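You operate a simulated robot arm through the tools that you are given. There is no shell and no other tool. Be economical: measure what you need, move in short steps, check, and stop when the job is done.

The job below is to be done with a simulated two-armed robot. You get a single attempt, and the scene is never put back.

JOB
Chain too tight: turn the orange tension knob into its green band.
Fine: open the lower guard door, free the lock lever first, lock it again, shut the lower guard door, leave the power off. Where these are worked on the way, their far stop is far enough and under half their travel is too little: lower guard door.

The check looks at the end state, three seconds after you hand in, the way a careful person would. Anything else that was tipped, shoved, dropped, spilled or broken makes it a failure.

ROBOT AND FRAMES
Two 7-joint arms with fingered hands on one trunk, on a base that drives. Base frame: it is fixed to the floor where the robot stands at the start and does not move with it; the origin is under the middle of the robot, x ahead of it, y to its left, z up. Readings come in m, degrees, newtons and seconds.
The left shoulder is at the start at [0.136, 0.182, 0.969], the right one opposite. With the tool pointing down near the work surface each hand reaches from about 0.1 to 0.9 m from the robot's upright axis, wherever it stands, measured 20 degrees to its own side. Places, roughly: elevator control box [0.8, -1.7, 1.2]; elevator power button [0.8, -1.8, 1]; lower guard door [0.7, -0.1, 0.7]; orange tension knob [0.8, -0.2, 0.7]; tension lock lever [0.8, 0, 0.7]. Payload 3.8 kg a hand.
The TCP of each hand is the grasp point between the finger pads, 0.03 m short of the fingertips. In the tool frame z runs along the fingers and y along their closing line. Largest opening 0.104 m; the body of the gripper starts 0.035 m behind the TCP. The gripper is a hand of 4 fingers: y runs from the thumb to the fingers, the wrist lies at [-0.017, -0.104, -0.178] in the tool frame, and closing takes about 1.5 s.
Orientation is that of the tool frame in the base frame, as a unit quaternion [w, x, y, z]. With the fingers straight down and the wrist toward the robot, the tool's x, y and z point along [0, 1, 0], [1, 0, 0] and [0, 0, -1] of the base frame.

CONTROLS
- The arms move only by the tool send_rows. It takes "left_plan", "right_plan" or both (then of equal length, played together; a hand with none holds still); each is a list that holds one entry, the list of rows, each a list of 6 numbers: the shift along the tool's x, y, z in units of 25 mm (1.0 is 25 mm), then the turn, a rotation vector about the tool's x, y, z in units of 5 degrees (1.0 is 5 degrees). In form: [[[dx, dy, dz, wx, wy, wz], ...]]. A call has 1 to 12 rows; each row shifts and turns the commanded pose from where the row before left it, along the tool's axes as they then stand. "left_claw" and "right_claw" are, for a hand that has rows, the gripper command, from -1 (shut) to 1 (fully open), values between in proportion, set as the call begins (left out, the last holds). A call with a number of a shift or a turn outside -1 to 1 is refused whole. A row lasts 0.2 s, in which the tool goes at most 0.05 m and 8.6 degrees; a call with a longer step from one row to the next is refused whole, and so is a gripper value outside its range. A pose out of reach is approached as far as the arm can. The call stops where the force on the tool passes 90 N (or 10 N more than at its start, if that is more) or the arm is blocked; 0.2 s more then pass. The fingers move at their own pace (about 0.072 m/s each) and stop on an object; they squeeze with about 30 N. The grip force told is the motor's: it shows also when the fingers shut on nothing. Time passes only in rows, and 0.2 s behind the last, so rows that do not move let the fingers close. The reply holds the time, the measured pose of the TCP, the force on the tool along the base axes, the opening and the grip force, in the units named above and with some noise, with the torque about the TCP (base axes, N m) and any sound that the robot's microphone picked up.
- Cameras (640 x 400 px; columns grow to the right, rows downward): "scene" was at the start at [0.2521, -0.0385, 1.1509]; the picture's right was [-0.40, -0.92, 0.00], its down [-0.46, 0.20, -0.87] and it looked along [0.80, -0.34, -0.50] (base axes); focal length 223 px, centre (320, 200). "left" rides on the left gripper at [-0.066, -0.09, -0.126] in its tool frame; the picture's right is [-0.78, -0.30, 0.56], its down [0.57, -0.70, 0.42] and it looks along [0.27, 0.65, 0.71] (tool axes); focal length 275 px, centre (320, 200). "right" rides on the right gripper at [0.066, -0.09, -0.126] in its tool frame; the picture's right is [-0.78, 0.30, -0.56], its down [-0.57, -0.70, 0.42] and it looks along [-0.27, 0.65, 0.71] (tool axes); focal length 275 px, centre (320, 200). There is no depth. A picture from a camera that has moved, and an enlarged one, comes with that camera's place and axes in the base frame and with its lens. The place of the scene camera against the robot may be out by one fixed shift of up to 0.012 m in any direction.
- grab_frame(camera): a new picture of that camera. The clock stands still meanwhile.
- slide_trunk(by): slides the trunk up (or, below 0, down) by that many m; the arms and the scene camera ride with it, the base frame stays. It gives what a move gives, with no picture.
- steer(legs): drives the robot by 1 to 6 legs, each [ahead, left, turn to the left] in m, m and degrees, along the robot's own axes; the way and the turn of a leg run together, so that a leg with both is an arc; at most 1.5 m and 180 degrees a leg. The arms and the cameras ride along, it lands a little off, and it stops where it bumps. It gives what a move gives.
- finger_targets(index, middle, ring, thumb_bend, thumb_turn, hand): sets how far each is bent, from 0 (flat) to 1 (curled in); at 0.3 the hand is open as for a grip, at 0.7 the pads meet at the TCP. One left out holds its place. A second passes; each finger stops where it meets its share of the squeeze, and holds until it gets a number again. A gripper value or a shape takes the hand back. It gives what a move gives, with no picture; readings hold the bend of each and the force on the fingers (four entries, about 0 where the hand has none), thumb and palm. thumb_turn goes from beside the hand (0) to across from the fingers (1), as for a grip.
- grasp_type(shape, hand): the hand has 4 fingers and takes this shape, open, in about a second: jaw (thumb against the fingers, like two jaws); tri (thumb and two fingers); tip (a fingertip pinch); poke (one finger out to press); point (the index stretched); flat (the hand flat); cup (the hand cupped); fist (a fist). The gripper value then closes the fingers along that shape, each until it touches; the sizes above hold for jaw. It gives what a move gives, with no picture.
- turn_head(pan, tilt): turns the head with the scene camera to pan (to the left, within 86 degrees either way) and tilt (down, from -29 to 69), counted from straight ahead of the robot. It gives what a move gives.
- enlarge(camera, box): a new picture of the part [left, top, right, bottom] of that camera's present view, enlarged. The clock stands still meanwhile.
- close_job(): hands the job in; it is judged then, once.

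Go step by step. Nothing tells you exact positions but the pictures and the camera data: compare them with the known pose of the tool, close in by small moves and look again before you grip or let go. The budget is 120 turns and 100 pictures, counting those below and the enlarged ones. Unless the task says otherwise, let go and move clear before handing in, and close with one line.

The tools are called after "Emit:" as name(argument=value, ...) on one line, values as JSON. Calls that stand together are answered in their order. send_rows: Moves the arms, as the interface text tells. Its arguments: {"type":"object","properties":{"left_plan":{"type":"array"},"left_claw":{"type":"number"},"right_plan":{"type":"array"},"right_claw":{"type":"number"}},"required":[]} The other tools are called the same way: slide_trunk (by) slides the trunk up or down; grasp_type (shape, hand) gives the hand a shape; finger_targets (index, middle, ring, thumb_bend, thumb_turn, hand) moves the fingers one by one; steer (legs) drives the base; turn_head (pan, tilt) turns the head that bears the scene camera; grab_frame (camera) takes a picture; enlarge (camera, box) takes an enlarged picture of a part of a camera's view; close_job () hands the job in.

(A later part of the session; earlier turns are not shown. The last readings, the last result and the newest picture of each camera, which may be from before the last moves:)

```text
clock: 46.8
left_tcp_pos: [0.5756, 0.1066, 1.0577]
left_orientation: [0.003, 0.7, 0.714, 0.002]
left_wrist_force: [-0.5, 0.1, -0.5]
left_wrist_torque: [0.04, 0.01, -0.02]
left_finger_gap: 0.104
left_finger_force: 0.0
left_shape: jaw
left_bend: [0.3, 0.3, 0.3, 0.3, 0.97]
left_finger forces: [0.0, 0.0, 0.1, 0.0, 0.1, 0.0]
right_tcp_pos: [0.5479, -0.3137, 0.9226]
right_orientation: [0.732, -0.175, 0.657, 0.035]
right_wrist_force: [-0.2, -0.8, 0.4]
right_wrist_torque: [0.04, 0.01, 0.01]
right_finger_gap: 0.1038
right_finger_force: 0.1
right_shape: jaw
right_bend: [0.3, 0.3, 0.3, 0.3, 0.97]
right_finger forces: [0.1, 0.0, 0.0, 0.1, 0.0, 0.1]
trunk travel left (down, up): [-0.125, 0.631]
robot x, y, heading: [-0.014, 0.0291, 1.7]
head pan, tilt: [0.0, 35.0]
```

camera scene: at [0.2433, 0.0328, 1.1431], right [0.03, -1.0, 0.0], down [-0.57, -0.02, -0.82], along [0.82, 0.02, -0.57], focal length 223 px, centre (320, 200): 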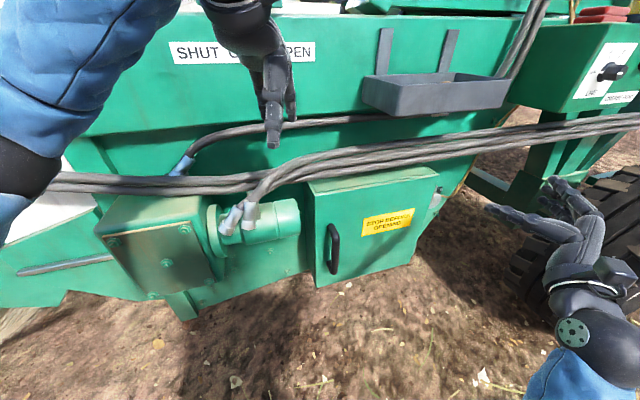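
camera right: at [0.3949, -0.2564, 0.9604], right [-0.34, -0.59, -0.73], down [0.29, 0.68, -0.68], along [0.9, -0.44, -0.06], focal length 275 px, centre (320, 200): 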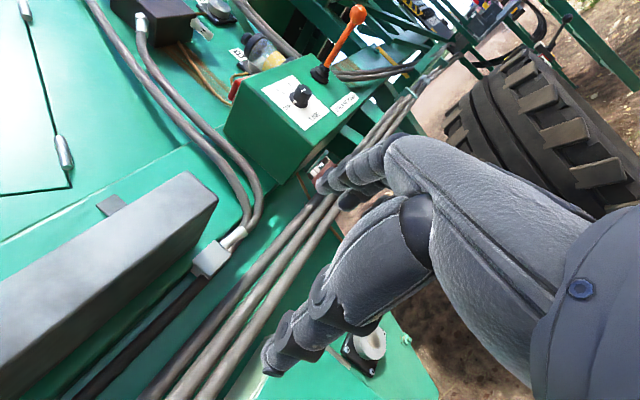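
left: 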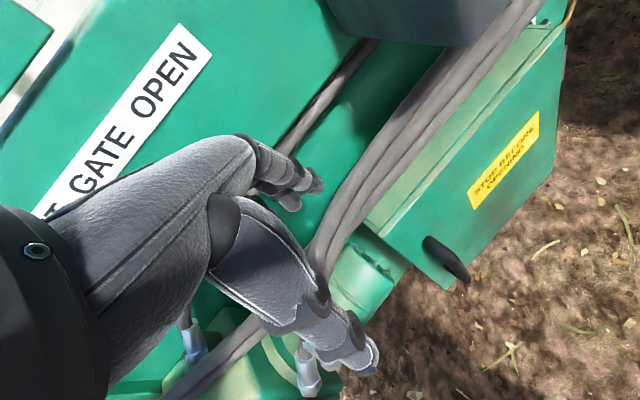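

This orientation has no reach trouble. I'll level it and move to in front of the handle.

Emit:
send_rows(right_plan=[[[0, 0, 0, 0, 0.29, 0.81], [0, 0, 0, 0, 0.29, 0.81], [0, 0, 0, 0, 0.29, 0.81], [1, 1, 0, 0, 0, 0], [1, 1, 0, 0, 0, 0], [1, 1, 0, 0, 0, 0], [1, 1, 0, 0, 0, 0], [1, 1, 0, 0, 0, 0], [1, 1, 0, 0, 0, 0], [1, 1, 0, 0, 0, 0], [1, 1, 0, 0, 0, 0], [1, 1, 0, 0, 0, 0]]])

Emit:
grab_frame(camera="scene")

Emit:
grab_frame(camera="right")

```text
clock: 49.4
left_tcp_pos: [0.5747, 0.1058, 1.058]
left_orientation: [0.004, 0.7, 0.714, 0.002]
left_wrist_force: [0.0, 0.2, 0.4]
left_wrist_torque: [0.01, 0.0, -0.02]
left_finger_gap: 0.1038
left_finger_force: 0.0
left_shape: jaw
left_bend: [0.3, 0.3, 0.3, 0.3, 0.97]
left_finger forces: [0.0, 0.0, 0.1, 0.0, 0.1, 0.0]
right_tcp_pos: [0.4814, -0.1003, 0.6972]
right_orientation: [0.7, -0.105, 0.699, 0.104]
right_wrist_force: [-1.1, 0.4, -0.6]
right_wrist_torque: [0.0, -0.05, -0.02]
right_finger_gap: 0.1041
right_finger_force: 0.0
right_shape: jaw
right_bend: [0.3, 0.3, 0.3, 0.3, 0.97]
right_finger forces: [0.0, 0.1, 0.0, 0.0, 0.2, 0.0]
trunk travel left (down, up): [-0.125, 0.631]
robot x, y, heading: [-0.0118, 0.0292, 1.6]
head pan, tilt: [0.0, 35.0]
```

```text
71 pictures are left
camera scene: at [0.2433, 0.0329, 1.143], right [0.03, -1.0, 0.0], down [-0.57, -0.02, -0.82], along [0.82, 0.02, -0.57], focal length 223 px, centre (320, 200)
```

scene: 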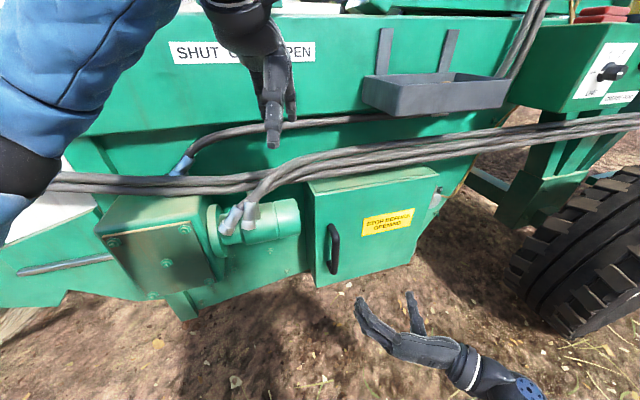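

```text
70 pictures are left
camera right: at [0.3879, -0.2223, 0.6328], right [-0.62, 0.12, 0.77], down [0.61, -0.55, 0.57], along [0.49, 0.83, 0.27], focal length 275 px, centre (320, 200)
```

right: 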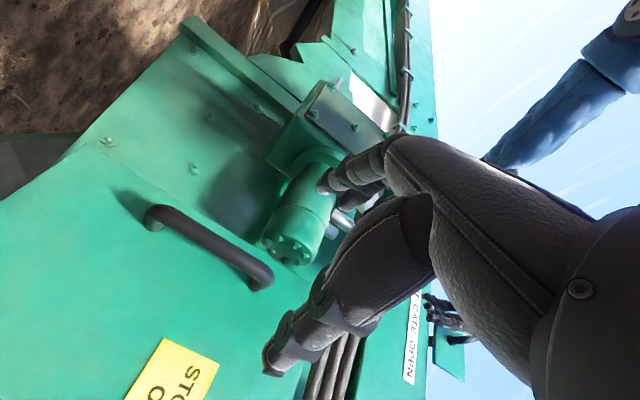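

The handle bar triangulates to (0.674, 0.011), z 0.58–0.74. I'll align sideways and go most of the way in.

Emit:
send_rows(right_plan=[[[0.74, 0.92, 0, 0, 0, 0], [0.74, 0.92, 0, 0, 0, 0], [0, 0, 1, 0, 0, 0], [0, 0, 1, 0, 0, 0], [0, 0, 1, 0, 0, 0], [0, 0, 1, 0, 0, 0], [0, 0, 1, 0, 0, 0], [0, 0, 0.5, 0, 0, 0]]])

Emit:
enlarge(camera="scene", box=[260, 180, 440, 300])

Emit:
grab_frame(camera="right")

```text
clock: 51.2
left_tcp_pos: [0.5757, 0.1062, 1.0578]
left_orientation: [0.003, 0.7, 0.714, 0.002]
left_wrist_force: [-0.9, -0.4, 0.4]
left_wrist_torque: [0.02, 0.01, -0.01]
left_finger_gap: 0.1039
left_finger_force: 0.0
left_shape: jaw
left_bend: [0.3, 0.3, 0.3, 0.3, 0.97]
left_finger forces: [0.0, 0.0, 0.1, 0.0, 0.0, 0.1]
right_tcp_pos: [0.6017, -0.0133, 0.6605]
right_orientation: [0.7, -0.104, 0.698, 0.106]
right_wrist_force: [0.1, -0.1, -0.5]
right_wrist_torque: [0.02, 0.01, 0.01]
right_finger_gap: 0.1039
right_finger_force: 0.1
right_shape: jaw
right_bend: [0.3, 0.3, 0.3, 0.3, 0.97]
right_finger forces: [0.1, 0.1, 0.0, 0.0, 0.1, 0.0]
trunk travel left (down, up): [-0.125, 0.631]
robot x, y, heading: [-0.012, 0.0242, 1.4]
head pan, tilt: [0.0, 35.0]
```

```text
3.33 times, centred on (350, 240) of scene
camera zoom: at [0.2433, 0.0329, 1.143], right [0.03, -1.0, 0.0], down [-0.57, -0.02, -0.82], along [0.82, 0.02, -0.57], focal length 745 px, centre (220, 67)
```

zoom: 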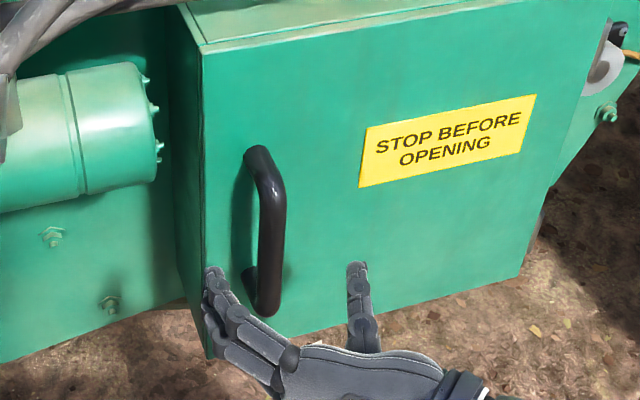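

```text
68 pictures are left
camera right: at [0.5072, -0.136, 0.5958], right [-0.62, 0.12, 0.78], down [0.61, -0.55, 0.57], along [0.49, 0.83, 0.27], focal length 275 px, centre (320, 200)
```

right: 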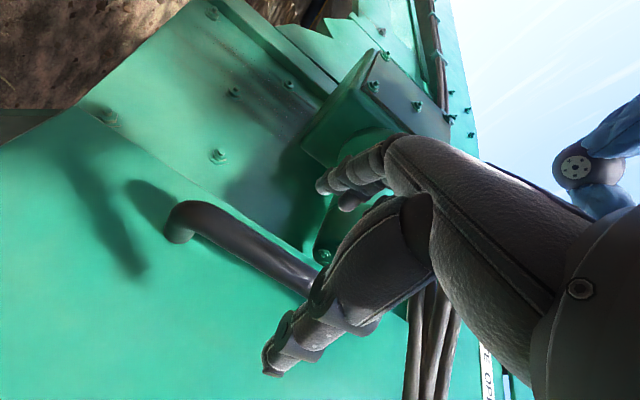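

Fingers straddle the bar. I'll advance 70 mm and close.

Emit:
send_rows(right_plan=[[[0, 0, 0.9, 0, 0, 0], [0, 0, 0.9, 0, 0, 0], [0, 0, 0.9, 0, 0, 0]]])

Emit:
enlarge(camera="scene", box=[260, 180, 440, 300])

```text
clock: 52.0
left_tcp_pos: [0.5747, 0.1057, 1.0578]
left_orientation: [0.003, 0.7, 0.714, 0.002]
left_wrist_force: [-0.1, -0.4, -0.3]
left_wrist_torque: [0.0, -0.01, 0.01]
left_finger_gap: 0.1041
left_finger_force: 0.1
left_shape: jaw
left_bend: [0.3, 0.3, 0.3, 0.3, 0.97]
left_finger forces: [0.1, 0.0, 0.0, 0.0, 0.0, 0.0]
right_tcp_pos: [0.6642, 0.0084, 0.662]
right_orientation: [0.699, -0.105, 0.699, 0.106]
right_wrist_force: [-0.5, -0.1, 0.5]
right_wrist_torque: [0.01, 0.01, -0.01]
right_finger_gap: 0.1041
right_finger_force: 0.1
right_shape: jaw
right_bend: [0.3, 0.3, 0.3, 0.3, 0.97]
right_finger forces: [0.1, 0.0, 0.1, 0.0, 0.1, 0.0]
trunk travel left (down, up): [-0.125, 0.631]
robot x, y, heading: [-0.013, 0.0285, 1.6]
head pan, tilt: [0.0, 35.0]
```

```text
3.33 times, centred on (350, 240) of scene
camera zoom: at [0.2434, 0.0329, 1.143], right [0.03, -1.0, 0.0], down [-0.57, -0.02, -0.82], along [0.82, 0.02, -0.57], focal length 745 px, centre (220, 67)
```

zoom: 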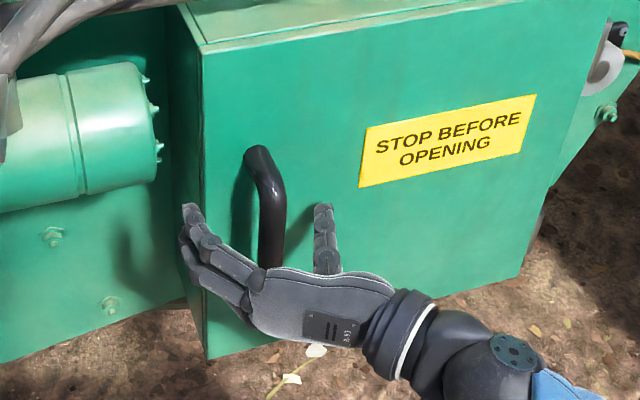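

Positioned around the bar, so I'll close.

Emit:
send_rows(right_plan=[[[0, 0, 0, 0, 0, 0], [0, 0, 0, 0, 0, 0], [0, 0, 0, 0, 0, 0], [0, 0, 0, 0, 0, 0], [0, 0, 0, 0, 0, 0], [0, 0, 0, 0, 0, 0], [0, 0, 0, 0, 0, 0], [0, 0, 0, 0, 0, 0], [0, 0, 0, 0, 0, 0]]], right_claw=-1)

Emit:
enlarge(camera="scene", box=[260, 180, 440, 300])

```text
clock: 54.0
left_tcp_pos: [0.5767, 0.106, 1.0573]
left_orientation: [0.003, 0.7, 0.714, 0.003]
left_wrist_force: [0.2, -0.3, 0.1]
left_wrist_torque: [0.0, -0.01, -0.01]
left_finger_gap: 0.104
left_finger_force: 0.0
left_shape: jaw
left_bend: [0.3, 0.3, 0.3, 0.3, 0.97]
left_finger forces: [0.1, 0.0, 0.0, 0.1, 0.1, 0.0]
right_tcp_pos: [0.6652, 0.0075, 0.6622]
right_orientation: [0.7, -0.105, 0.698, 0.106]
right_wrist_force: [3.4, -4.4, -0.2]
right_wrist_torque: [0.01, -0.02, 0.09]
right_finger_gap: 0.0002
right_finger_force: 29.9
right_shape: jaw
right_bend: [0.7, 0.7, 0.7, 0.75, 1.0]
right_finger forces: [2.4, 0.0, 0.0, 0.0, 8.3, 0.0]
trunk travel left (down, up): [-0.125, 0.631]
robot x, y, heading: [-0.0142, 0.0268, 1.7]
head pan, tilt: [0.0, 35.0]
```

```text
3.33 times, centred on (350, 240) of scene
camera zoom: at [0.2436, 0.0325, 1.143], right [0.03, -1.0, 0.0], down [-0.57, -0.02, -0.82], along [0.82, 0.02, -0.57], focal length 745 px, centre (220, 67)
```

zoom: 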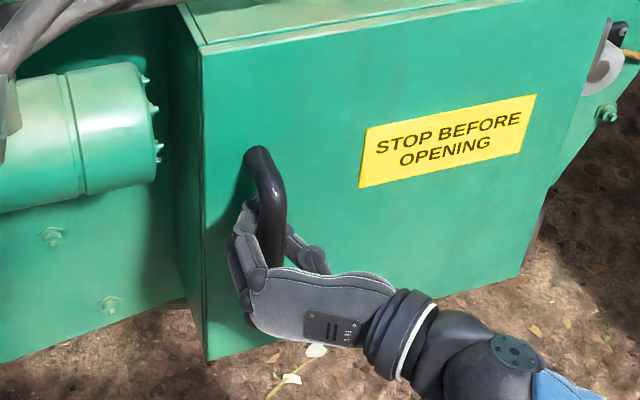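

The fingers hook round the bar. I'll start pulling along the arc.

Emit:
send_rows(right_plan=[[[0, 0, -0.9, -0.6, 0, 0], [0, 0, -0.93, -0.7, 0, 0], [0, 0, -0.93, -0.7, 0, 0], [0, 0, -0.93, -0.7, 0, 0]]])

Emit:
grab_frame(camera="scene")

```text
clock: 55.0
left_tcp_pos: [0.5776, 0.1021, 1.0572]
left_orientation: [0.002, 0.7, 0.714, 0.002]
left_wrist_force: [-0.4, 0.7, 0.2]
left_wrist_torque: [0.01, 0.0, -0.01]
left_finger_gap: 0.1041
left_finger_force: 0.0
left_shape: jaw
left_bend: [0.3, 0.3, 0.3, 0.3, 0.97]
left_finger forces: [0.0, 0.0, 0.0, 0.0, 0.0, 0.0]
right_tcp_pos: [0.5868, -0.0357, 0.6605]
right_orientation: [0.685, -0.18, 0.684, 0.178]
right_wrist_force: [30.1, -32.4, 2.8]
right_wrist_torque: [-0.04, -0.01, 0.49]
right_finger_gap: 0.0053
right_finger_force: 29.6
right_shape: jaw
right_bend: [0.7, 0.7, 0.7, 0.75, 1.0]
right_finger forces: [0.0, 0.0, 0.0, 0.0, 43.9, 0.0]
trunk travel left (down, up): [-0.125, 0.631]
robot x, y, heading: [-0.0105, 0.0278, 1.4]
head pan, tilt: [0.0, 35.0]
```

```text
65 pictures are left
camera scene: at [0.2455, 0.0301, 1.1426], right [0.03, -1.0, 0.0], down [-0.58, -0.01, -0.82], along [0.82, 0.02, -0.58], focal length 223 px, centre (320, 200)
```

scene: 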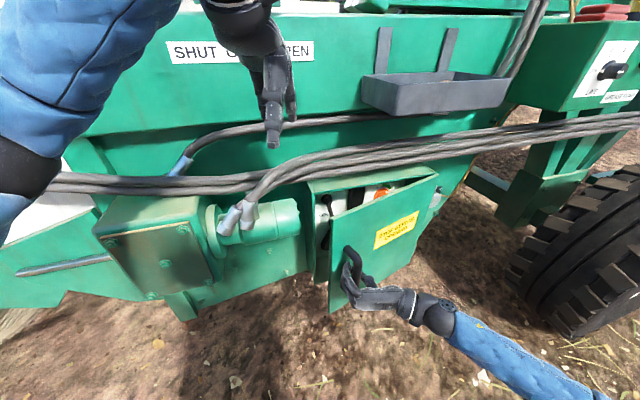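

The door is coming open and the orange knob is visible. I'll carry on along the arc, shifted a bit right.

Emit:
send_rows(right_plan=[[[0, -0.4, -0.9, -0.8, 0, 0], [0, -0.2, -0.93, -0.8, 0, 0], [0, -0.15, -0.93, -0.8, 0, 0], [0, -0.15, -0.93, -0.8, 0, 0]]])

Emit:
send_rows(right_plan=[[[0, -0.1, -0.9, -0.8, 0, 0], [0, -0.1, -0.93, -0.8, 0, 0], [0, -0.1, -0.93, -0.8, 0, 0]]])

Emit:
grab_frame(camera="scene")

```text
clock: 56.0
left_tcp_pos: [0.5788, 0.1042, 1.0572]
left_orientation: [0.002, 0.699, 0.715, 0.002]
left_wrist_force: [0.2, 0.6, 0.0]
left_wrist_torque: [-0.01, 0.01, 0.02]
left_finger_gap: 0.104
left_finger_force: 0.1
left_shape: jaw
left_bend: [0.3, 0.3, 0.3, 0.3, 0.97]
left_finger forces: [0.0, 0.0, 0.0, 0.1, 0.0, 0.0]
right_tcp_pos: [0.5258, -0.1049, 0.6609]
right_orientation: [0.654, -0.275, 0.649, 0.274]
right_wrist_force: [33.0, -21.0, 8.3]
right_wrist_torque: [-0.16, -0.03, 0.43]
right_finger_gap: 0.005
right_finger_force: 29.8
right_shape: jaw
right_bend: [0.7, 0.7, 0.7, 0.74, 1.0]
right_finger forces: [0.0, 0.0, 0.1, 0.0, 39.5, 0.0]
trunk travel left (down, up): [-0.125, 0.631]
robot x, y, heading: [-0.0156, 0.0277, 1.6]
head pan, tilt: [0.0, 35.0]
```

```text
clock: 56.8
left_tcp_pos: [0.5785, 0.1054, 1.0556]
left_orientation: [0.001, 0.699, 0.715, 0.001]
left_wrist_force: [-0.1, 0.1, 0.9]
left_wrist_torque: [0.01, 0.02, 0.0]
left_finger_gap: 0.1039
left_finger_force: 0.0
left_shape: jaw
left_bend: [0.3, 0.3, 0.3, 0.3, 0.97]
left_finger forces: [0.0, 0.0, 0.0, 0.0, 0.0, 0.0]
right_tcp_pos: [0.4914, -0.1633, 0.6603]
right_orientation: [0.623, -0.341, 0.618, 0.338]
right_wrist_force: [50.3, -18.6, 4.0]
right_wrist_torque: [-0.09, 0.02, 0.61]
right_finger_gap: 0.0073
right_finger_force: 30.3
right_shape: jaw
right_bend: [0.7, 0.7, 0.7, 0.73, 1.0]
right_finger forces: [0.1, 0.1, 0.0, 0.0, 53.8, 0.0]
trunk travel left (down, up): [-0.125, 0.631]
robot x, y, heading: [-0.0136, 0.0294, 1.6]
head pan, tilt: [0.0, 35.0]
```

```text
64 pictures are left
camera scene: at [0.2469, 0.0317, 1.1422], right [0.03, -1.0, 0.0], down [-0.58, -0.01, -0.82], along [0.82, 0.02, -0.58], focal length 223 px, centre (320, 200)
```

scene: 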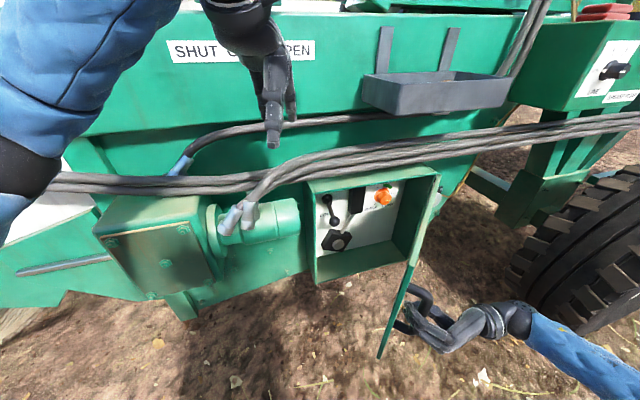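

The door is about 43° open on a hinge near (0.81, −0.29). I'll continue along the arc.

Emit:
send_rows(right_plan=[[[0, -0.25, -0.9, -0.8, 0, 0], [0, -0.2, -0.93, -0.8, 0, 0], [0, -0.15, -0.93, -0.8, 0, 0], [0, -0.15, -0.93, -0.8, 0, 0], [0, -0.15, -0.93, -0.8, 0, 0]]])

Emit:
send_rows(right_plan=[[[0, -0.15, -0.93, -0.8, 0, 0], [0, -0.15, -0.93, -0.8, 0, 0], [0, -0.15, -0.93, -0.8, 0, 0], [0, -0.15, -0.93, -0.8, 0, 0], [0, -0.15, -0.93, -0.8, 0, 0]]])

Emit:
grab_frame(camera="scene")

```text
clock: 58.0
left_tcp_pos: [0.5798, 0.1067, 1.0549]
left_orientation: [0.002, 0.699, 0.715, 0.0]
left_wrist_force: [-0.1, 0.4, -0.3]
left_wrist_torque: [-0.02, -0.01, 0.01]
left_finger_gap: 0.1042
left_finger_force: 0.0
left_shape: jaw
left_bend: [0.3, 0.3, 0.3, 0.3, 0.97]
left_finger forces: [0.0, 0.0, 0.1, 0.0, 0.1, 0.0]
right_tcp_pos: [0.4642, -0.2732, 0.6613]
right_orientation: [0.554, -0.445, 0.548, 0.441]
right_wrist_force: [60.9, -1.9, 0.6]
right_wrist_torque: [0.02, 0.04, 0.67]
right_finger_gap: 0.0092
right_finger_force: 30.0
right_shape: jaw
right_bend: [0.71, 0.7, 0.7, 0.72, 1.0]
right_finger forces: [0.0, 0.0, 0.0, 0.0, 61.0, 0.0]
trunk travel left (down, up): [-0.125, 0.631]
robot x, y, heading: [-0.0136, 0.027, 1.8]
head pan, tilt: [0.0, 35.0]
```

```text
clock: 59.2
left_tcp_pos: [0.5774, 0.1076, 1.0567]
left_orientation: [0.003, 0.699, 0.715, 0.001]
left_wrist_force: [0.3, 0.2, 1.0]
left_wrist_torque: [0.01, 0.02, -0.02]
left_finger_gap: 0.1041
left_finger_force: 0.1
left_shape: jaw
left_bend: [0.3, 0.3, 0.3, 0.3, 0.97]
left_finger forces: [0.0, 0.0, 0.0, 0.1, 0.0, 0.0]
right_tcp_pos: [0.4652, -0.2949, 0.6686]
right_orientation: [0.542, -0.467, 0.515, 0.472]
right_wrist_force: [58.4, 4.3, 38.8]
right_wrist_torque: [-0.66, -0.43, 0.98]
right_finger_gap: 0.0085
right_finger_force: 30.4
right_shape: jaw
right_bend: [0.71, 0.7, 0.7, 0.72, 1.0]
right_finger forces: [0.0, 0.2, 0.0, 0.1, 58.5, 0.1]
right hand out of reach, approached as far as the arm can: row 2, 3, 4, 5
trunk travel left (down, up): [-0.125, 0.631]
robot x, y, heading: [-0.0145, 0.0307, 1.7]
head pan, tilt: [0.0, 35.0]
```

```text
63 pictures are left
camera scene: at [0.2453, 0.035, 1.1428], right [0.03, -1.0, 0.0], down [-0.58, -0.02, -0.82], along [0.82, 0.02, -0.58], focal length 223 px, centre (320, 200)
```

scene: 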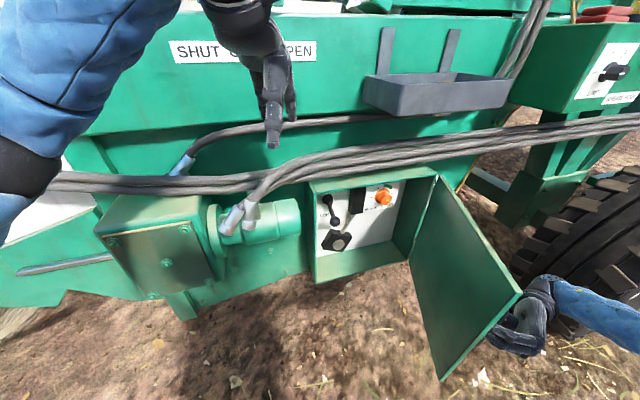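

The door is about 66° open and the wrist is at its limit. I'll rotate the hand back while continuing.

Emit:
send_rows(right_plan=[[[0, 0, 0, 0.9, 0, 0], [0, 0, 0, 0.9, 0, 0], [0, 0, 0, 0.9, 0, 0], [0, 0, 0, 0.9, 0, 0]]])

```text
clock: 60.2
left_tcp_pos: [0.5796, 0.1077, 1.056]
left_orientation: [0.002, 0.699, 0.715, 0.0]
left_wrist_force: [-0.2, 0.2, 0.2]
left_wrist_torque: [-0.02, 0.03, 0.03]
left_finger_gap: 0.1039
left_finger_force: 0.0
left_shape: jaw
left_bend: [0.3, 0.3, 0.3, 0.3, 0.97]
left_finger forces: [0.0, 0.1, 0.0, 0.0, 0.0, 0.1]
right_tcp_pos: [0.4703, -0.2965, 0.669]
right_orientation: [0.612, -0.375, 0.583, 0.381]
right_wrist_force: [77.1, 7.2, 36.8]
right_wrist_torque: [-0.97, -0.22, 2.04]
right_finger_gap: 0.0097
right_finger_force: 30.2
right_shape: jaw
right_bend: [0.71, 0.7, 0.7, 0.71, 1.0]
right_finger forces: [0.0, 0.1, 0.1, 0.1, 73.0, 0.1]
trunk travel left (down, up): [-0.125, 0.631]
robot x, y, heading: [-0.0098, 0.0311, 1.5]
head pan, tilt: [0.0, 35.0]
```

Emit:
send_rows(right_plan=[[[-0.3, -0.7, 0, 0, 0, 0], [0, -0.7, -0.65, 0.5, 0, 0], [0, -0.65, -0.6, 0.5, 0, 0], [0, -0.65, -0.6, 0.5, 0, 0]]])

```text
clock: 61.2
left_tcp_pos: [0.576, 0.1061, 1.0576]
left_orientation: [0.003, 0.7, 0.714, 0.003]
left_wrist_force: [0.2, 0.4, 0.6]
left_wrist_torque: [-0.01, 0.02, 0.01]
left_finger_gap: 0.1039
left_finger_force: 0.1
left_shape: jaw
left_bend: [0.3, 0.3, 0.3, 0.3, 0.97]
left_finger forces: [0.0, 0.0, 0.0, 0.0, 0.1, 0.1]
right_tcp_pos: [0.4938, -0.3689, 0.6651]
right_orientation: [0.616, -0.343, 0.615, 0.352]
right_wrist_force: [13.7, 4.8, 7.4]
right_wrist_torque: [-0.12, -0.01, 0.35]
right_finger_gap: 0.001
right_finger_force: 30.3
right_shape: jaw
right_bend: [0.71, 0.7, 0.7, 0.72, 1.0]
right_finger forces: [1.6, 0.1, 0.1, 0.0, 14.3, 0.0]
trunk travel left (down, up): [-0.125, 0.631]
robot x, y, heading: [-0.0119, 0.0335, 1.6]
head pan, tilt: [0.0, 35.0]
```

Forces dropped, and the door is about 79° open. I'll continue toward the far stop.

Emit:
send_rows(right_plan=[[[0, -0.72, -0.66, 0, 0, 0], [0, -0.77, -0.6, 0, 0, 0], [0, -0.8, -0.55, 0, 0, 0], [0, -0.83, -0.5, 0, 0, 0]]])

Emit:
grab_frame(camera="scene")

```text
clock: 62.2
left_tcp_pos: [0.5752, 0.1073, 1.0595]
left_orientation: [0.003, 0.699, 0.715, 0.002]
left_wrist_force: [0.6, 0.7, -0.8]
left_wrist_torque: [0.01, 0.01, 0.0]
left_finger_gap: 0.1038
left_finger_force: 0.0
left_shape: jaw
left_bend: [0.3, 0.3, 0.3, 0.3, 0.97]
left_finger forces: [0.0, 0.1, 0.0, 0.0, 0.1, 0.0]
right_tcp_pos: [0.5035, -0.3915, 0.6671]
right_orientation: [0.62, -0.342, 0.614, 0.349]
right_wrist_force: [13.4, 4.8, 13.6]
right_wrist_torque: [-0.14, 0.03, 0.17]
right_finger_gap: 0.0
right_finger_force: 29.9
right_shape: jaw
right_bend: [0.71, 0.7, 0.7, 0.73, 1.0]
right_finger forces: [6.0, 0.0, 0.1, 0.1, 14.7, 0.0]
right hand out of reach, approached as far as the arm can: row 2, 3, 4
trunk travel left (down, up): [-0.125, 0.631]
robot x, y, heading: [-0.0162, 0.0314, 1.6]
head pan, tilt: [0.0, 35.0]
```

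```text
62 pictures are left
camera scene: at [0.2433, 0.0341, 1.1432], right [0.03, -1.0, 0.0], down [-0.57, -0.02, -0.82], along [0.82, 0.02, -0.57], focal length 223 px, centre (320, 200)
```

scene: 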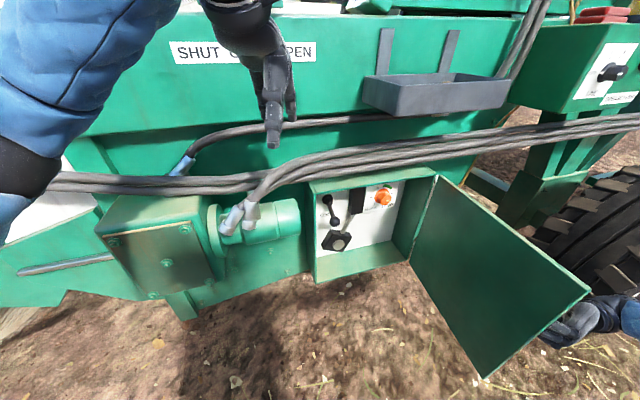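

The door is about 84° open. I'll try a bit more with the hand rotated back further.

Emit:
send_rows(right_plan=[[[0, 0, 0, 0.9, 0, 0], [0, 0, 0, 0.9, 0, 0], [0, 0, 0, 0.9, 0, 0], [0, -0.3, 0, 0.9, 0, 0], [0, -0.5, 0, 0.3, 0, 0]]])

Emit:
grab_frame(camera="scene")

```text
clock: 63.4
left_tcp_pos: [0.5753, 0.1059, 1.0572]
left_orientation: [0.003, 0.699, 0.715, 0.002]
left_wrist_force: [0.0, -0.4, 0.1]
left_wrist_torque: [-0.02, -0.01, 0.0]
left_finger_gap: 0.1039
left_finger_force: 0.1
left_shape: jaw
left_bend: [0.3, 0.3, 0.3, 0.3, 0.97]
left_finger forces: [0.0, 0.0, 0.1, 0.0, 0.1, 0.0]
right_tcp_pos: [0.514, -0.4085, 0.6629]
right_orientation: [0.666, -0.231, 0.667, 0.242]
right_wrist_force: [7.2, 3.1, 8.3]
right_wrist_torque: [-0.06, 0.1, 0.16]
right_finger_gap: 0.0005
right_finger_force: 30.6
right_shape: jaw
right_bend: [0.71, 0.7, 0.7, 0.73, 1.0]
right_finger forces: [5.5, 0.0, 0.0, 0.1, 10.6, 0.1]
trunk travel left (down, up): [-0.125, 0.631]
robot x, y, heading: [-0.0148, 0.0292, 1.8]
head pan, tilt: [0.0, 35.0]
```

```text
61 pictures are left
camera scene: at [0.2431, 0.0333, 1.1431], right [0.03, -1.0, 0.0], down [-0.57, -0.02, -0.82], along [0.82, 0.02, -0.57], focal length 223 px, centre (320, 200)
```

scene: 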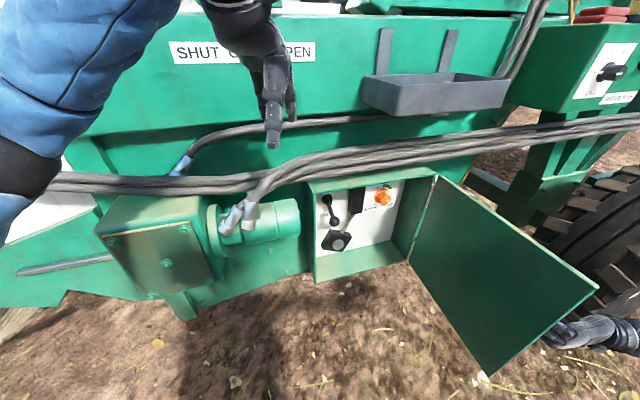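

Emit:
send_rows(right_plan=[[[0, -0.95, -0.25, 0, 0, 0], [0, -0.95, -0.2, 0, 0, 0], [0, -0.97, -0.15, 0, 0, 0], [0, -0.97, -0.1, 0.3, 0, 0], [0, -0.97, 0, 0.3, 0, 0]]])

Emit:
grab_frame(camera="scene")

```text
clock: 64.6
left_tcp_pos: [0.5753, 0.1062, 1.0585]
left_orientation: [0.004, 0.7, 0.714, 0.002]
left_wrist_force: [0.0, -0.7, -0.4]
left_wrist_torque: [0.0, 0.01, 0.04]
left_finger_gap: 0.1038
left_finger_force: 0.0
left_shape: jaw
left_bend: [0.3, 0.3, 0.3, 0.3, 0.97]
left_finger forces: [0.0, 0.0, 0.0, 0.1, 0.0, 0.1]
right_tcp_pos: [0.5429, -0.462, 0.6599]
right_orientation: [0.671, -0.22, 0.67, 0.23]
right_wrist_force: [2.5, 2.0, 7.1]
right_wrist_torque: [0.06, 0.15, 0.0]
right_finger_gap: 0.0001
right_finger_force: 30.1
right_shape: jaw
right_bend: [0.71, 0.7, 0.7, 0.73, 1.0]
right_finger forces: [7.1, 4.1, 0.0, 0.1, 4.7, 0.1]
right hand out of reach, approached as far as the arm can: row 3, 4, 5
trunk travel left (down, up): [-0.125, 0.631]
robot x, y, heading: [-0.0142, 0.0276, 1.5]
head pan, tilt: [0.0, 35.0]
```

```text
60 pictures are left
camera scene: at [0.2429, 0.0333, 1.1432], right [0.03, -1.0, 0.0], down [-0.57, -0.02, -0.82], along [0.82, 0.02, -0.57], focal length 223 px, centre (320, 200)
```

scene: 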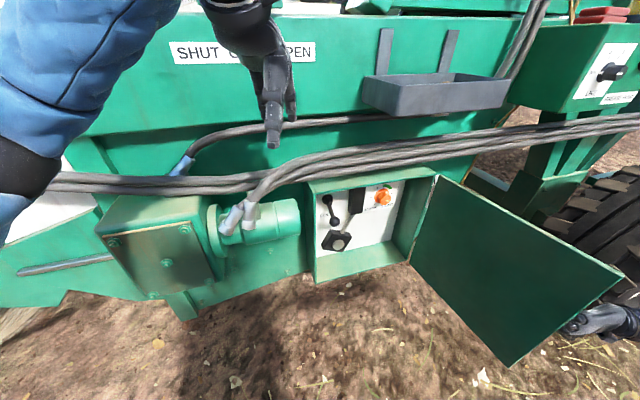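

The door is about 98° open. I'll keep the right hand there and look at the inside.

Emit:
enlarge(camera="scene", box=[300, 165, 420, 285])

Emit:
enlarge(camera="left", box=[320, 0, 640, 300])

```text
3.33 times, centred on (360, 225) of scene
camera zoom: at [0.2429, 0.0333, 1.1432], right [0.03, -1.0, 0.0], down [-0.57, -0.02, -0.82], along [0.82, 0.02, -0.57], focal length 745 px, centre (187, 117)
```

zoom: 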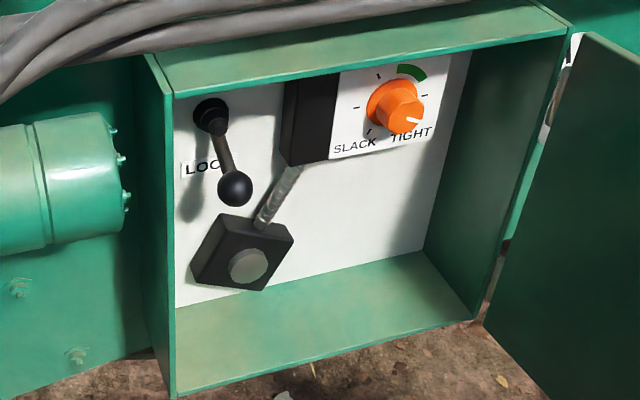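

```text
1.33 times, centred on (480, 150) of left
camera zoom: at [0.486, 0.0385, 1.1833], right [-0.28, -0.78, -0.56], down [-0.71, 0.56, -0.43], along [0.65, 0.28, -0.71], focal length 367 px, centre (107, 267)
```

zoom: 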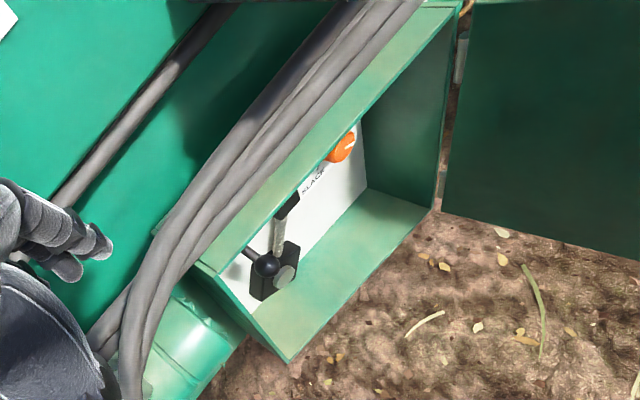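

The lever is at the upper left ("LOC…" label beside it), pointing down. The orange knob points at TIGHT, with the green band at about 1 o'clock. I'll bring the left hand down, pointing forward, in front of the box.

Emit:
send_rows(left_plan=[[[0, -1, 0, 0, 0, 0], [0, -1, 0, 0, 0, 0], [0, -1, 0, 0, 0, 0], [0, -1, 0, 0, 0, 0], [0, 0, 0, -0.9238, 0.9238, 0.9238], [0, 0, 0, -0.9238, 0.9238, 0.9238], [0, 0, 0, -0.9238, 0.9238, 0.9238], [0, 0, 0, -0.9238, 0.9238, 0.9238], [0, 0, 0, -0.9238, 0.9238, 0.9238], [0, 0, 0, -0.9238, 0.9238, 0.9238], [0, 0, 0, -0.9238, 0.9238, 0.9238], [0, 0, 0, -0.9238, 0.9238, 0.9238]]])

Emit:
send_rows(left_plan=[[[0, 0, 0, -0.9238, 0.9238, 0.9238], [0, 0, 0, -0.9238, 0.9238, 0.9238], [0, 0, 0, -0.9238, 0.9238, 0.9238], [0, 0, 0, -0.9238, 0.9238, 0.9238], [0, 0, 0, -0.9238, 0.9238, 0.9238], [0, 0, 0, -0.9238, 0.9238, 0.9238], [0, 0, 0, -0.9238, 0.9238, 0.9238], [0, 0, 0, 1, 0, 0], [0, 0, 0, 1, 0, 0], [0, 0, 0, 1, 0, 0], [0, 0, 0, 0.3, 0, 0]]])

```text
clock: 67.2
left_tcp_pos: [0.4755, 0.1036, 1.0579]
left_orientation: [-0.003, 0.81, 0.391, 0.436]
left_wrist_force: [1.1, 1.2, -1.1]
left_wrist_torque: [0.0, -0.01, 0.0]
left_finger_gap: 0.1038
left_finger_force: 0.0
left_shape: jaw
left_bend: [0.3, 0.3, 0.3, 0.3, 0.97]
left_finger forces: [0.1, 0.1, 0.0, 0.1, 0.1, 0.0]
right_tcp_pos: [0.5447, -0.4606, 0.6598]
right_orientation: [0.671, -0.22, 0.67, 0.229]
right_wrist_force: [2.2, 1.0, 3.8]
right_wrist_torque: [0.03, 0.05, 0.09]
right_finger_gap: 0.0002
right_finger_force: 29.8
right_shape: jaw
right_bend: [0.71, 0.7, 0.7, 0.73, 1.0]
right_finger forces: [7.1, 3.8, 0.0, 0.0, 4.4, 0.0]
trunk travel left (down, up): [-0.125, 0.631]
robot x, y, heading: [-0.013, 0.0299, 1.5]
head pan, tilt: [0.0, 35.0]
```

```text
clock: 69.6
left_tcp_pos: [0.4948, 0.0917, 1.0703]
left_orientation: [-0.109, 0.696, 0.11, 0.701]
left_wrist_force: [0.5, 0.3, 1.3]
left_wrist_torque: [-0.01, -0.03, 0.02]
left_finger_gap: 0.1037
left_finger_force: 0.0
left_shape: jaw
left_bend: [0.3, 0.3, 0.3, 0.3, 0.97]
left_finger forces: [0.0, 0.1, 0.1, 0.0, 0.1, 0.0]
left hand out of reach, approached as far as the arm can: row 4, 5, 6, 7
right_tcp_pos: [0.5436, -0.4607, 0.6606]
right_orientation: [0.671, -0.219, 0.67, 0.229]
right_wrist_force: [0.2, 0.6, 3.2]
right_wrist_torque: [0.08, 0.07, 0.08]
right_finger_gap: 0.0
right_finger_force: 30.3
right_shape: jaw
right_bend: [0.71, 0.7, 0.7, 0.73, 1.0]
right_finger forces: [6.8, 3.7, 0.0, 0.1, 4.1, 0.0]
trunk travel left (down, up): [-0.125, 0.631]
robot x, y, heading: [-0.0171, 0.0289, 1.6]
head pan, tilt: [0.0, 35.0]
```

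Orientation is good. I'll lower the hand in front of the box.

Emit:
send_rows(left_plan=[[[-1, 0, -0.3, 0, 0, 0], [-1, 0, -0.3, 0, 0, 0], [-1, 0, 0, 0, 0, 0], [-1, 0, 0, 0, 0, 0], [-1, 0, 0, 0, 0, 0], [-1, 0, 0, 0, 0, 0], [-1, 0, 0, 0, 0, 0], [-1, 0, 0, 0, 0, 0], [-1, 0, 0, 0, 0, 0], [-1, 0, 0, 0, 0, 0], [-1, 0, 0, 0, 0, 0], [-1, 0, 0, 0, 0, 0]]])

Emit:
grab_frame(camera="left")

Emit:
grab_frame(camera="scene")

```text
clock: 72.2
left_tcp_pos: [0.5026, 0.0697, 0.7779]
left_orientation: [-0.108, 0.695, 0.109, 0.702]
left_wrist_force: [-0.5, -0.5, 0.4]
left_wrist_torque: [0.02, 0.0, 0.01]
left_finger_gap: 0.1038
left_finger_force: 0.1
left_shape: jaw
left_bend: [0.3, 0.3, 0.3, 0.3, 0.97]
left_finger forces: [0.0, 0.0, 0.1, 0.1, 0.1, 0.0]
left hand out of reach, approached as far as the arm can: row 1, 2, 3, 4
right_tcp_pos: [0.5426, -0.4611, 0.6598]
right_orientation: [0.672, -0.219, 0.67, 0.228]
right_wrist_force: [1.7, 1.2, 3.0]
right_wrist_torque: [0.08, 0.09, 0.07]
right_finger_gap: 0.0
right_finger_force: 30.4
right_shape: jaw
right_bend: [0.71, 0.7, 0.7, 0.73, 1.0]
right_finger forces: [6.7, 3.5, 0.1, 0.0, 4.2, 0.1]
trunk travel left (down, up): [-0.125, 0.631]
robot x, y, heading: [-0.0122, 0.0279, 1.3]
head pan, tilt: [0.0, 35.0]
```

```text
57 pictures are left
camera left: at [0.3567, 0.1175, 0.7109], right [0.45, 0.45, -0.77], down [0.19, 0.8, 0.57], along [0.87, -0.4, 0.27], focal length 275 px, centre (320, 200)
```

left: 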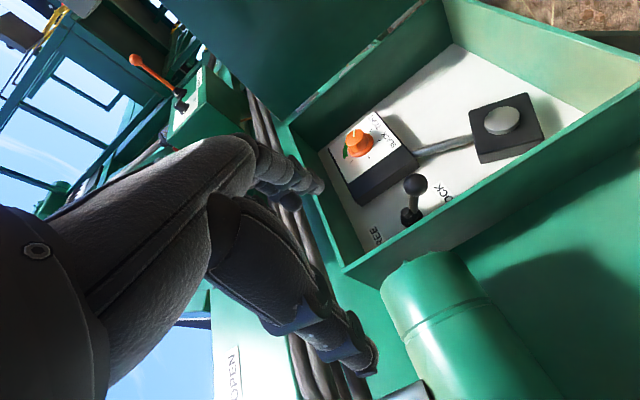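

```text
56 pictures are left
camera scene: at [0.2432, 0.0332, 1.1431], right [0.03, -1.0, 0.0], down [-0.57, -0.02, -0.82], along [0.82, 0.02, -0.57], focal length 223 px, centre (320, 200)
```

scene: 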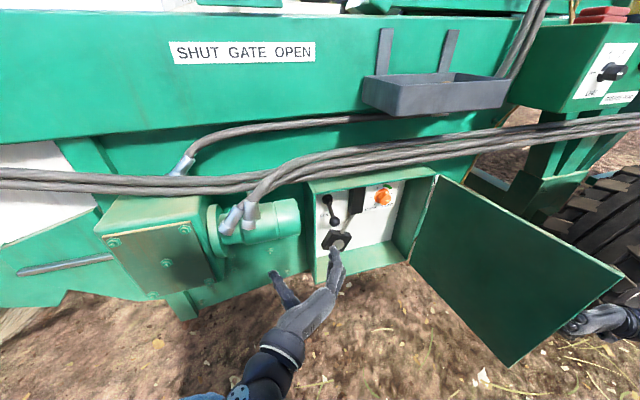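

Emit:
enlarge(camera="left", box=[310, 80, 560, 260])

```text
2.22 times, centred on (435, 170) of left
camera zoom: at [0.3567, 0.1175, 0.7109], right [0.45, 0.45, -0.77], down [0.19, 0.8, 0.57], along [0.87, -0.4, 0.27], focal length 612 px, centre (64, 267)
```

zoom: 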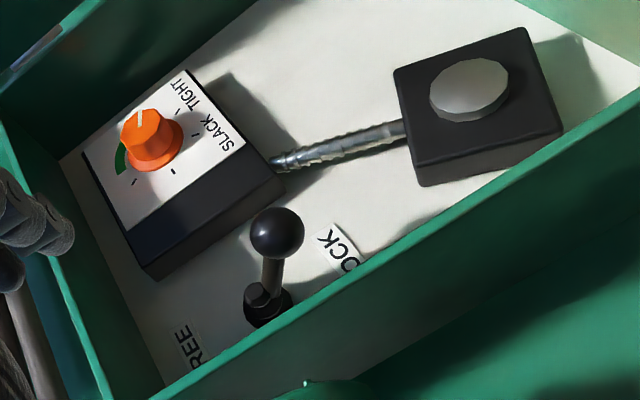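

Lever ball triangulates to (0.770, 0.001, 0.699) and pivot to (0.829, 0.024, 0.738). FREE is above and LOCK below, so it throws up to free. I'll push it up with one finger, so I'm setting the poke shape.

Emit:
grasp_type(shape="poke", hand="left")

Emit:
grab_frame(camera="left")

Emit:
enlarge(camera="scene", box=[220, 170, 440, 340])

```text
clock: 73.1
left_tcp_pos: [0.5016, 0.0702, 0.7785]
left_orientation: [-0.107, 0.696, 0.11, 0.702]
left_wrist_force: [0.0, -0.1, -0.5]
left_wrist_torque: [0.0, -0.03, 0.0]
left_finger_gap: 0.0
left_finger_force: 0.1
left_shape: poke
left_bend: [0.7, 0.7, 0.99, 1.0, 1.0]
left_finger forces: [0.0, 0.0, 0.0, 0.1, 0.0, 0.1]
right_tcp_pos: [0.543, -0.4605, 0.6607]
right_orientation: [0.672, -0.22, 0.669, 0.23]
right_wrist_force: [3.2, 1.2, 3.3]
right_wrist_torque: [0.09, 0.07, 0.04]
right_finger_gap: 0.0001
right_finger_force: 29.9
right_shape: jaw
right_bend: [0.71, 0.7, 0.7, 0.73, 1.0]
right_finger forces: [6.8, 3.4, 0.0, 0.1, 4.2, 0.0]
trunk travel left (down, up): [-0.125, 0.631]
robot x, y, heading: [-0.0156, 0.0315, 1.4]
head pan, tilt: [0.0, 35.0]
```

```text
54 pictures are left
camera left: at [0.3566, 0.1173, 0.7114], right [0.45, 0.45, -0.77], down [0.19, 0.8, 0.57], along [0.88, -0.4, 0.27], focal length 275 px, centre (320, 200)
```

left: 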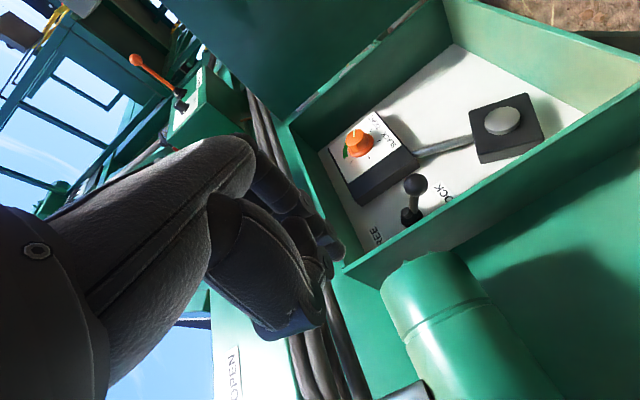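

```text
2.35 times, centred on (330, 255) of scene
camera zoom: at [0.2432, 0.0332, 1.1431], right [0.03, -1.0, 0.0], down [-0.57, -0.02, -0.82], along [0.82, 0.02, -0.57], focal length 526 px, centre (296, 71)
```

zoom: 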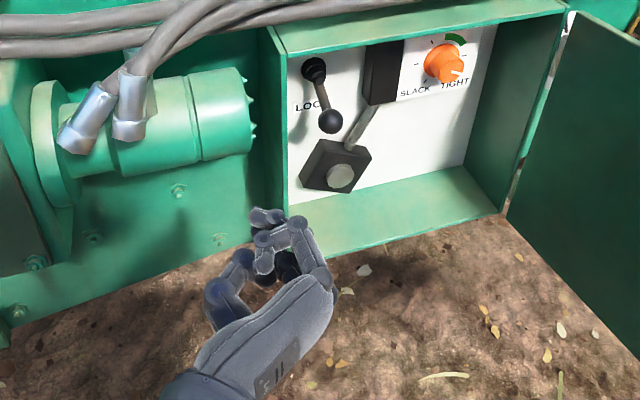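

Poke doesn't stretch the finger as I need. A side pinch of the ball with a partly open jaw fits the space, so I'll do that and align in front of the ball.

Emit:
grasp_type(shape="jaw", hand="left")

Emit:
send_rows(left_plan=[[[-0.53, 0.98, 0, 0, 0, 0], [-0.53, 0.98, 0, 0, 0, 0], [-0.53, 0.98, 0, 0, 0, 0], [-0.53, 0.98, 0, 0, 0, 0], [-0.53, 0.98, 0, 0, 0, 0], [-0.53, 0.98, 0, 0, 0, 0], [0, 0, 1, 0, 0, 0], [0, 0, 1, 0, 0, 0], [0, 0, 1, 0, 0, 0], [0, 0, 1, 0, 0, 0]]], left_claw=0.45)

Emit:
grab_frame(camera="left")

Emit:
enlarge(camera="scene", box=[280, 165, 440, 285])

```text
clock: 74.0
left_tcp_pos: [0.5028, 0.0699, 0.7789]
left_orientation: [-0.109, 0.696, 0.11, 0.702]
left_wrist_force: [0.6, 0.9, 0.8]
left_wrist_torque: [-0.02, 0.02, 0.06]
left_finger_gap: 0.1037
left_finger_force: 0.1
left_shape: jaw
left_bend: [0.3, 0.3, 0.3, 0.3, 0.97]
left_finger forces: [0.0, 0.1, 0.1, 0.0, 0.0, 0.0]
right_tcp_pos: [0.5438, -0.4597, 0.6613]
right_orientation: [0.672, -0.22, 0.67, 0.228]
right_wrist_force: [1.7, 1.0, 3.6]
right_wrist_torque: [0.09, 0.07, 0.03]
right_finger_gap: 0.0
right_finger_force: 30.0
right_shape: jaw
right_bend: [0.71, 0.7, 0.7, 0.73, 1.0]
right_finger forces: [6.6, 3.4, 0.0, 0.0, 4.2, 0.0]
trunk travel left (down, up): [-0.125, 0.631]
robot x, y, heading: [-0.0138, 0.0282, 1.5]
head pan, tilt: [0.0, 35.0]
```

```text
clock: 76.2
left_tcp_pos: [0.6428, -0.0396, 0.7005]
left_orientation: [-0.108, 0.696, 0.11, 0.701]
left_wrist_force: [-0.2, 0.0, -0.6]
left_wrist_torque: [-0.01, -0.01, -0.02]
left_finger_gap: 0.0758
left_finger_force: 0.1
left_shape: jaw
left_bend: [0.27, 0.36, 0.33, 0.54, 0.98]
left_finger forces: [0.0, 0.1, 0.0, 0.0, 0.0, 0.1]
right_tcp_pos: [0.5433, -0.4628, 0.6602]
right_orientation: [0.672, -0.22, 0.67, 0.229]
right_wrist_force: [3.1, 2.6, 3.1]
right_wrist_torque: [0.07, 0.07, 0.05]
right_finger_gap: 0.0
right_finger_force: 30.2
right_shape: jaw
right_bend: [0.71, 0.7, 0.7, 0.73, 1.0]
right_finger forces: [6.9, 3.2, 0.0, 0.0, 4.4, 0.0]
trunk travel left (down, up): [-0.125, 0.631]
robot x, y, heading: [-0.0124, 0.027, 1.4]
head pan, tilt: [0.0, 35.0]
```

```text
52 pictures are left
camera left: at [0.4968, 0.008, 0.6326], right [0.45, 0.45, -0.77], down [0.19, 0.8, 0.57], along [0.88, -0.4, 0.27], focal length 275 px, centre (320, 200)
```

left: 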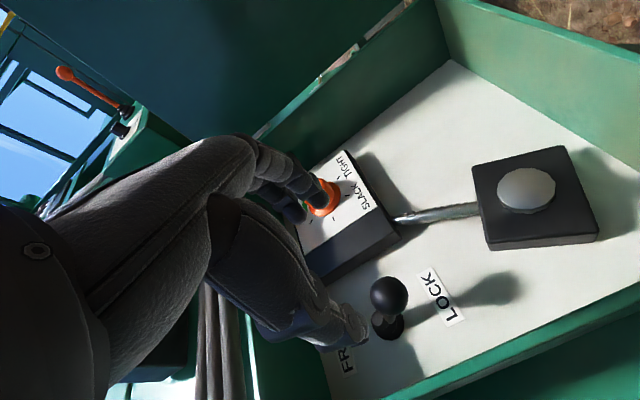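

```text
3.33 times, centred on (360, 225) of scene
camera zoom: at [0.2432, 0.0331, 1.1431], right [0.03, -1.0, 0.0], down [-0.57, -0.02, -0.82], along [0.82, 0.02, -0.57], focal length 745 px, centre (187, 117)
```

zoom: 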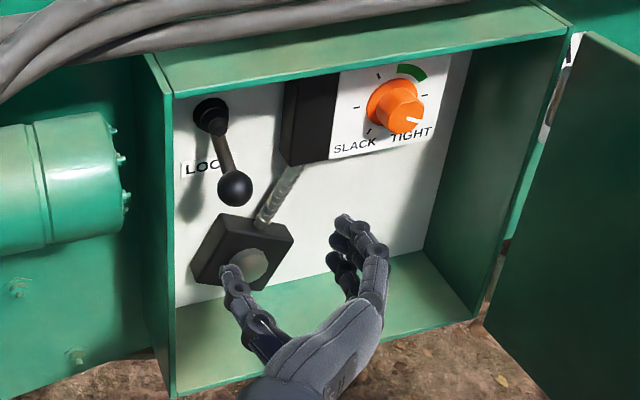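

Aligned with the ball. I'll advance 120 mm.

Emit:
send_rows(left_plan=[[[0, 0, 1, 0, 0, 0], [0, 0, 1, 0, 0, 0], [0, 0, 1, 0, 0, 0], [0, 0, 1, 0, 0, 0], [0, 0, 0.9, 0, 0, 0]]])

Emit:
grab_frame(camera="left")

Emit:
enlarge(camera="scene", box=[280, 165, 440, 285])

```text
clock: 77.4
left_tcp_pos: [0.761, -0.0036, 0.6995]
left_orientation: [-0.108, 0.696, 0.109, 0.701]
left_wrist_force: [-0.6, 1.3, -0.7]
left_wrist_torque: [0.01, -0.02, 0.0]
left_finger_gap: 0.0759
left_finger_force: 0.0
left_shape: jaw
left_bend: [0.27, 0.36, 0.33, 0.54, 0.98]
left_finger forces: [0.0, 0.0, 0.1, 0.0, 0.0, 0.0]
right_tcp_pos: [0.5447, -0.4609, 0.6596]
right_orientation: [0.672, -0.219, 0.67, 0.229]
right_wrist_force: [3.2, 1.7, 2.5]
right_wrist_torque: [0.08, 0.1, 0.03]
right_finger_gap: 0.0
right_finger_force: 29.9
right_shape: jaw
right_bend: [0.71, 0.7, 0.7, 0.73, 1.0]
right_finger forces: [6.9, 3.2, 0.0, 0.0, 4.4, 0.0]
trunk travel left (down, up): [-0.125, 0.631]
robot x, y, heading: [-0.0145, 0.0298, 1.5]
head pan, tilt: [0.0, 35.0]
```

```text
50 pictures are left
camera left: at [0.615, 0.0441, 0.6327], right [0.45, 0.45, -0.77], down [0.19, 0.8, 0.57], along [0.87, -0.4, 0.27], focal length 275 px, centre (320, 200)
```

left: 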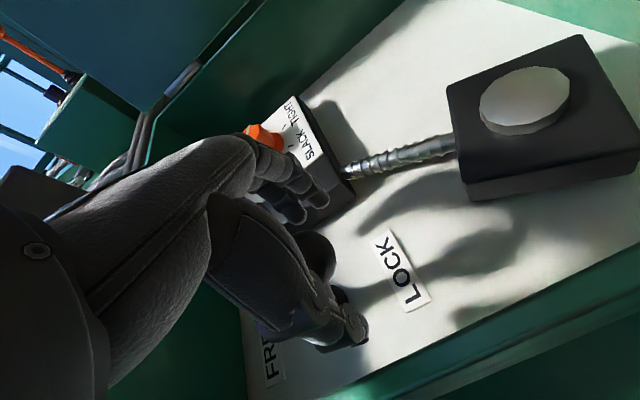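

```text
3.33 times, centred on (360, 225) of scene
camera zoom: at [0.2432, 0.0331, 1.1431], right [0.03, -1.0, 0.0], down [-0.57, -0.02, -0.82], along [0.82, 0.02, -0.57], focal length 745 px, centre (187, 117)
```

zoom: 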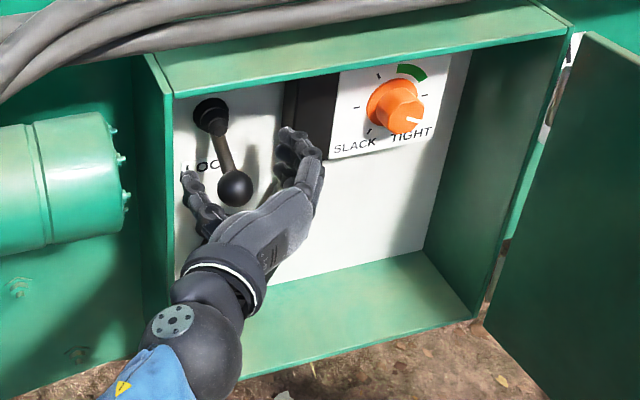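

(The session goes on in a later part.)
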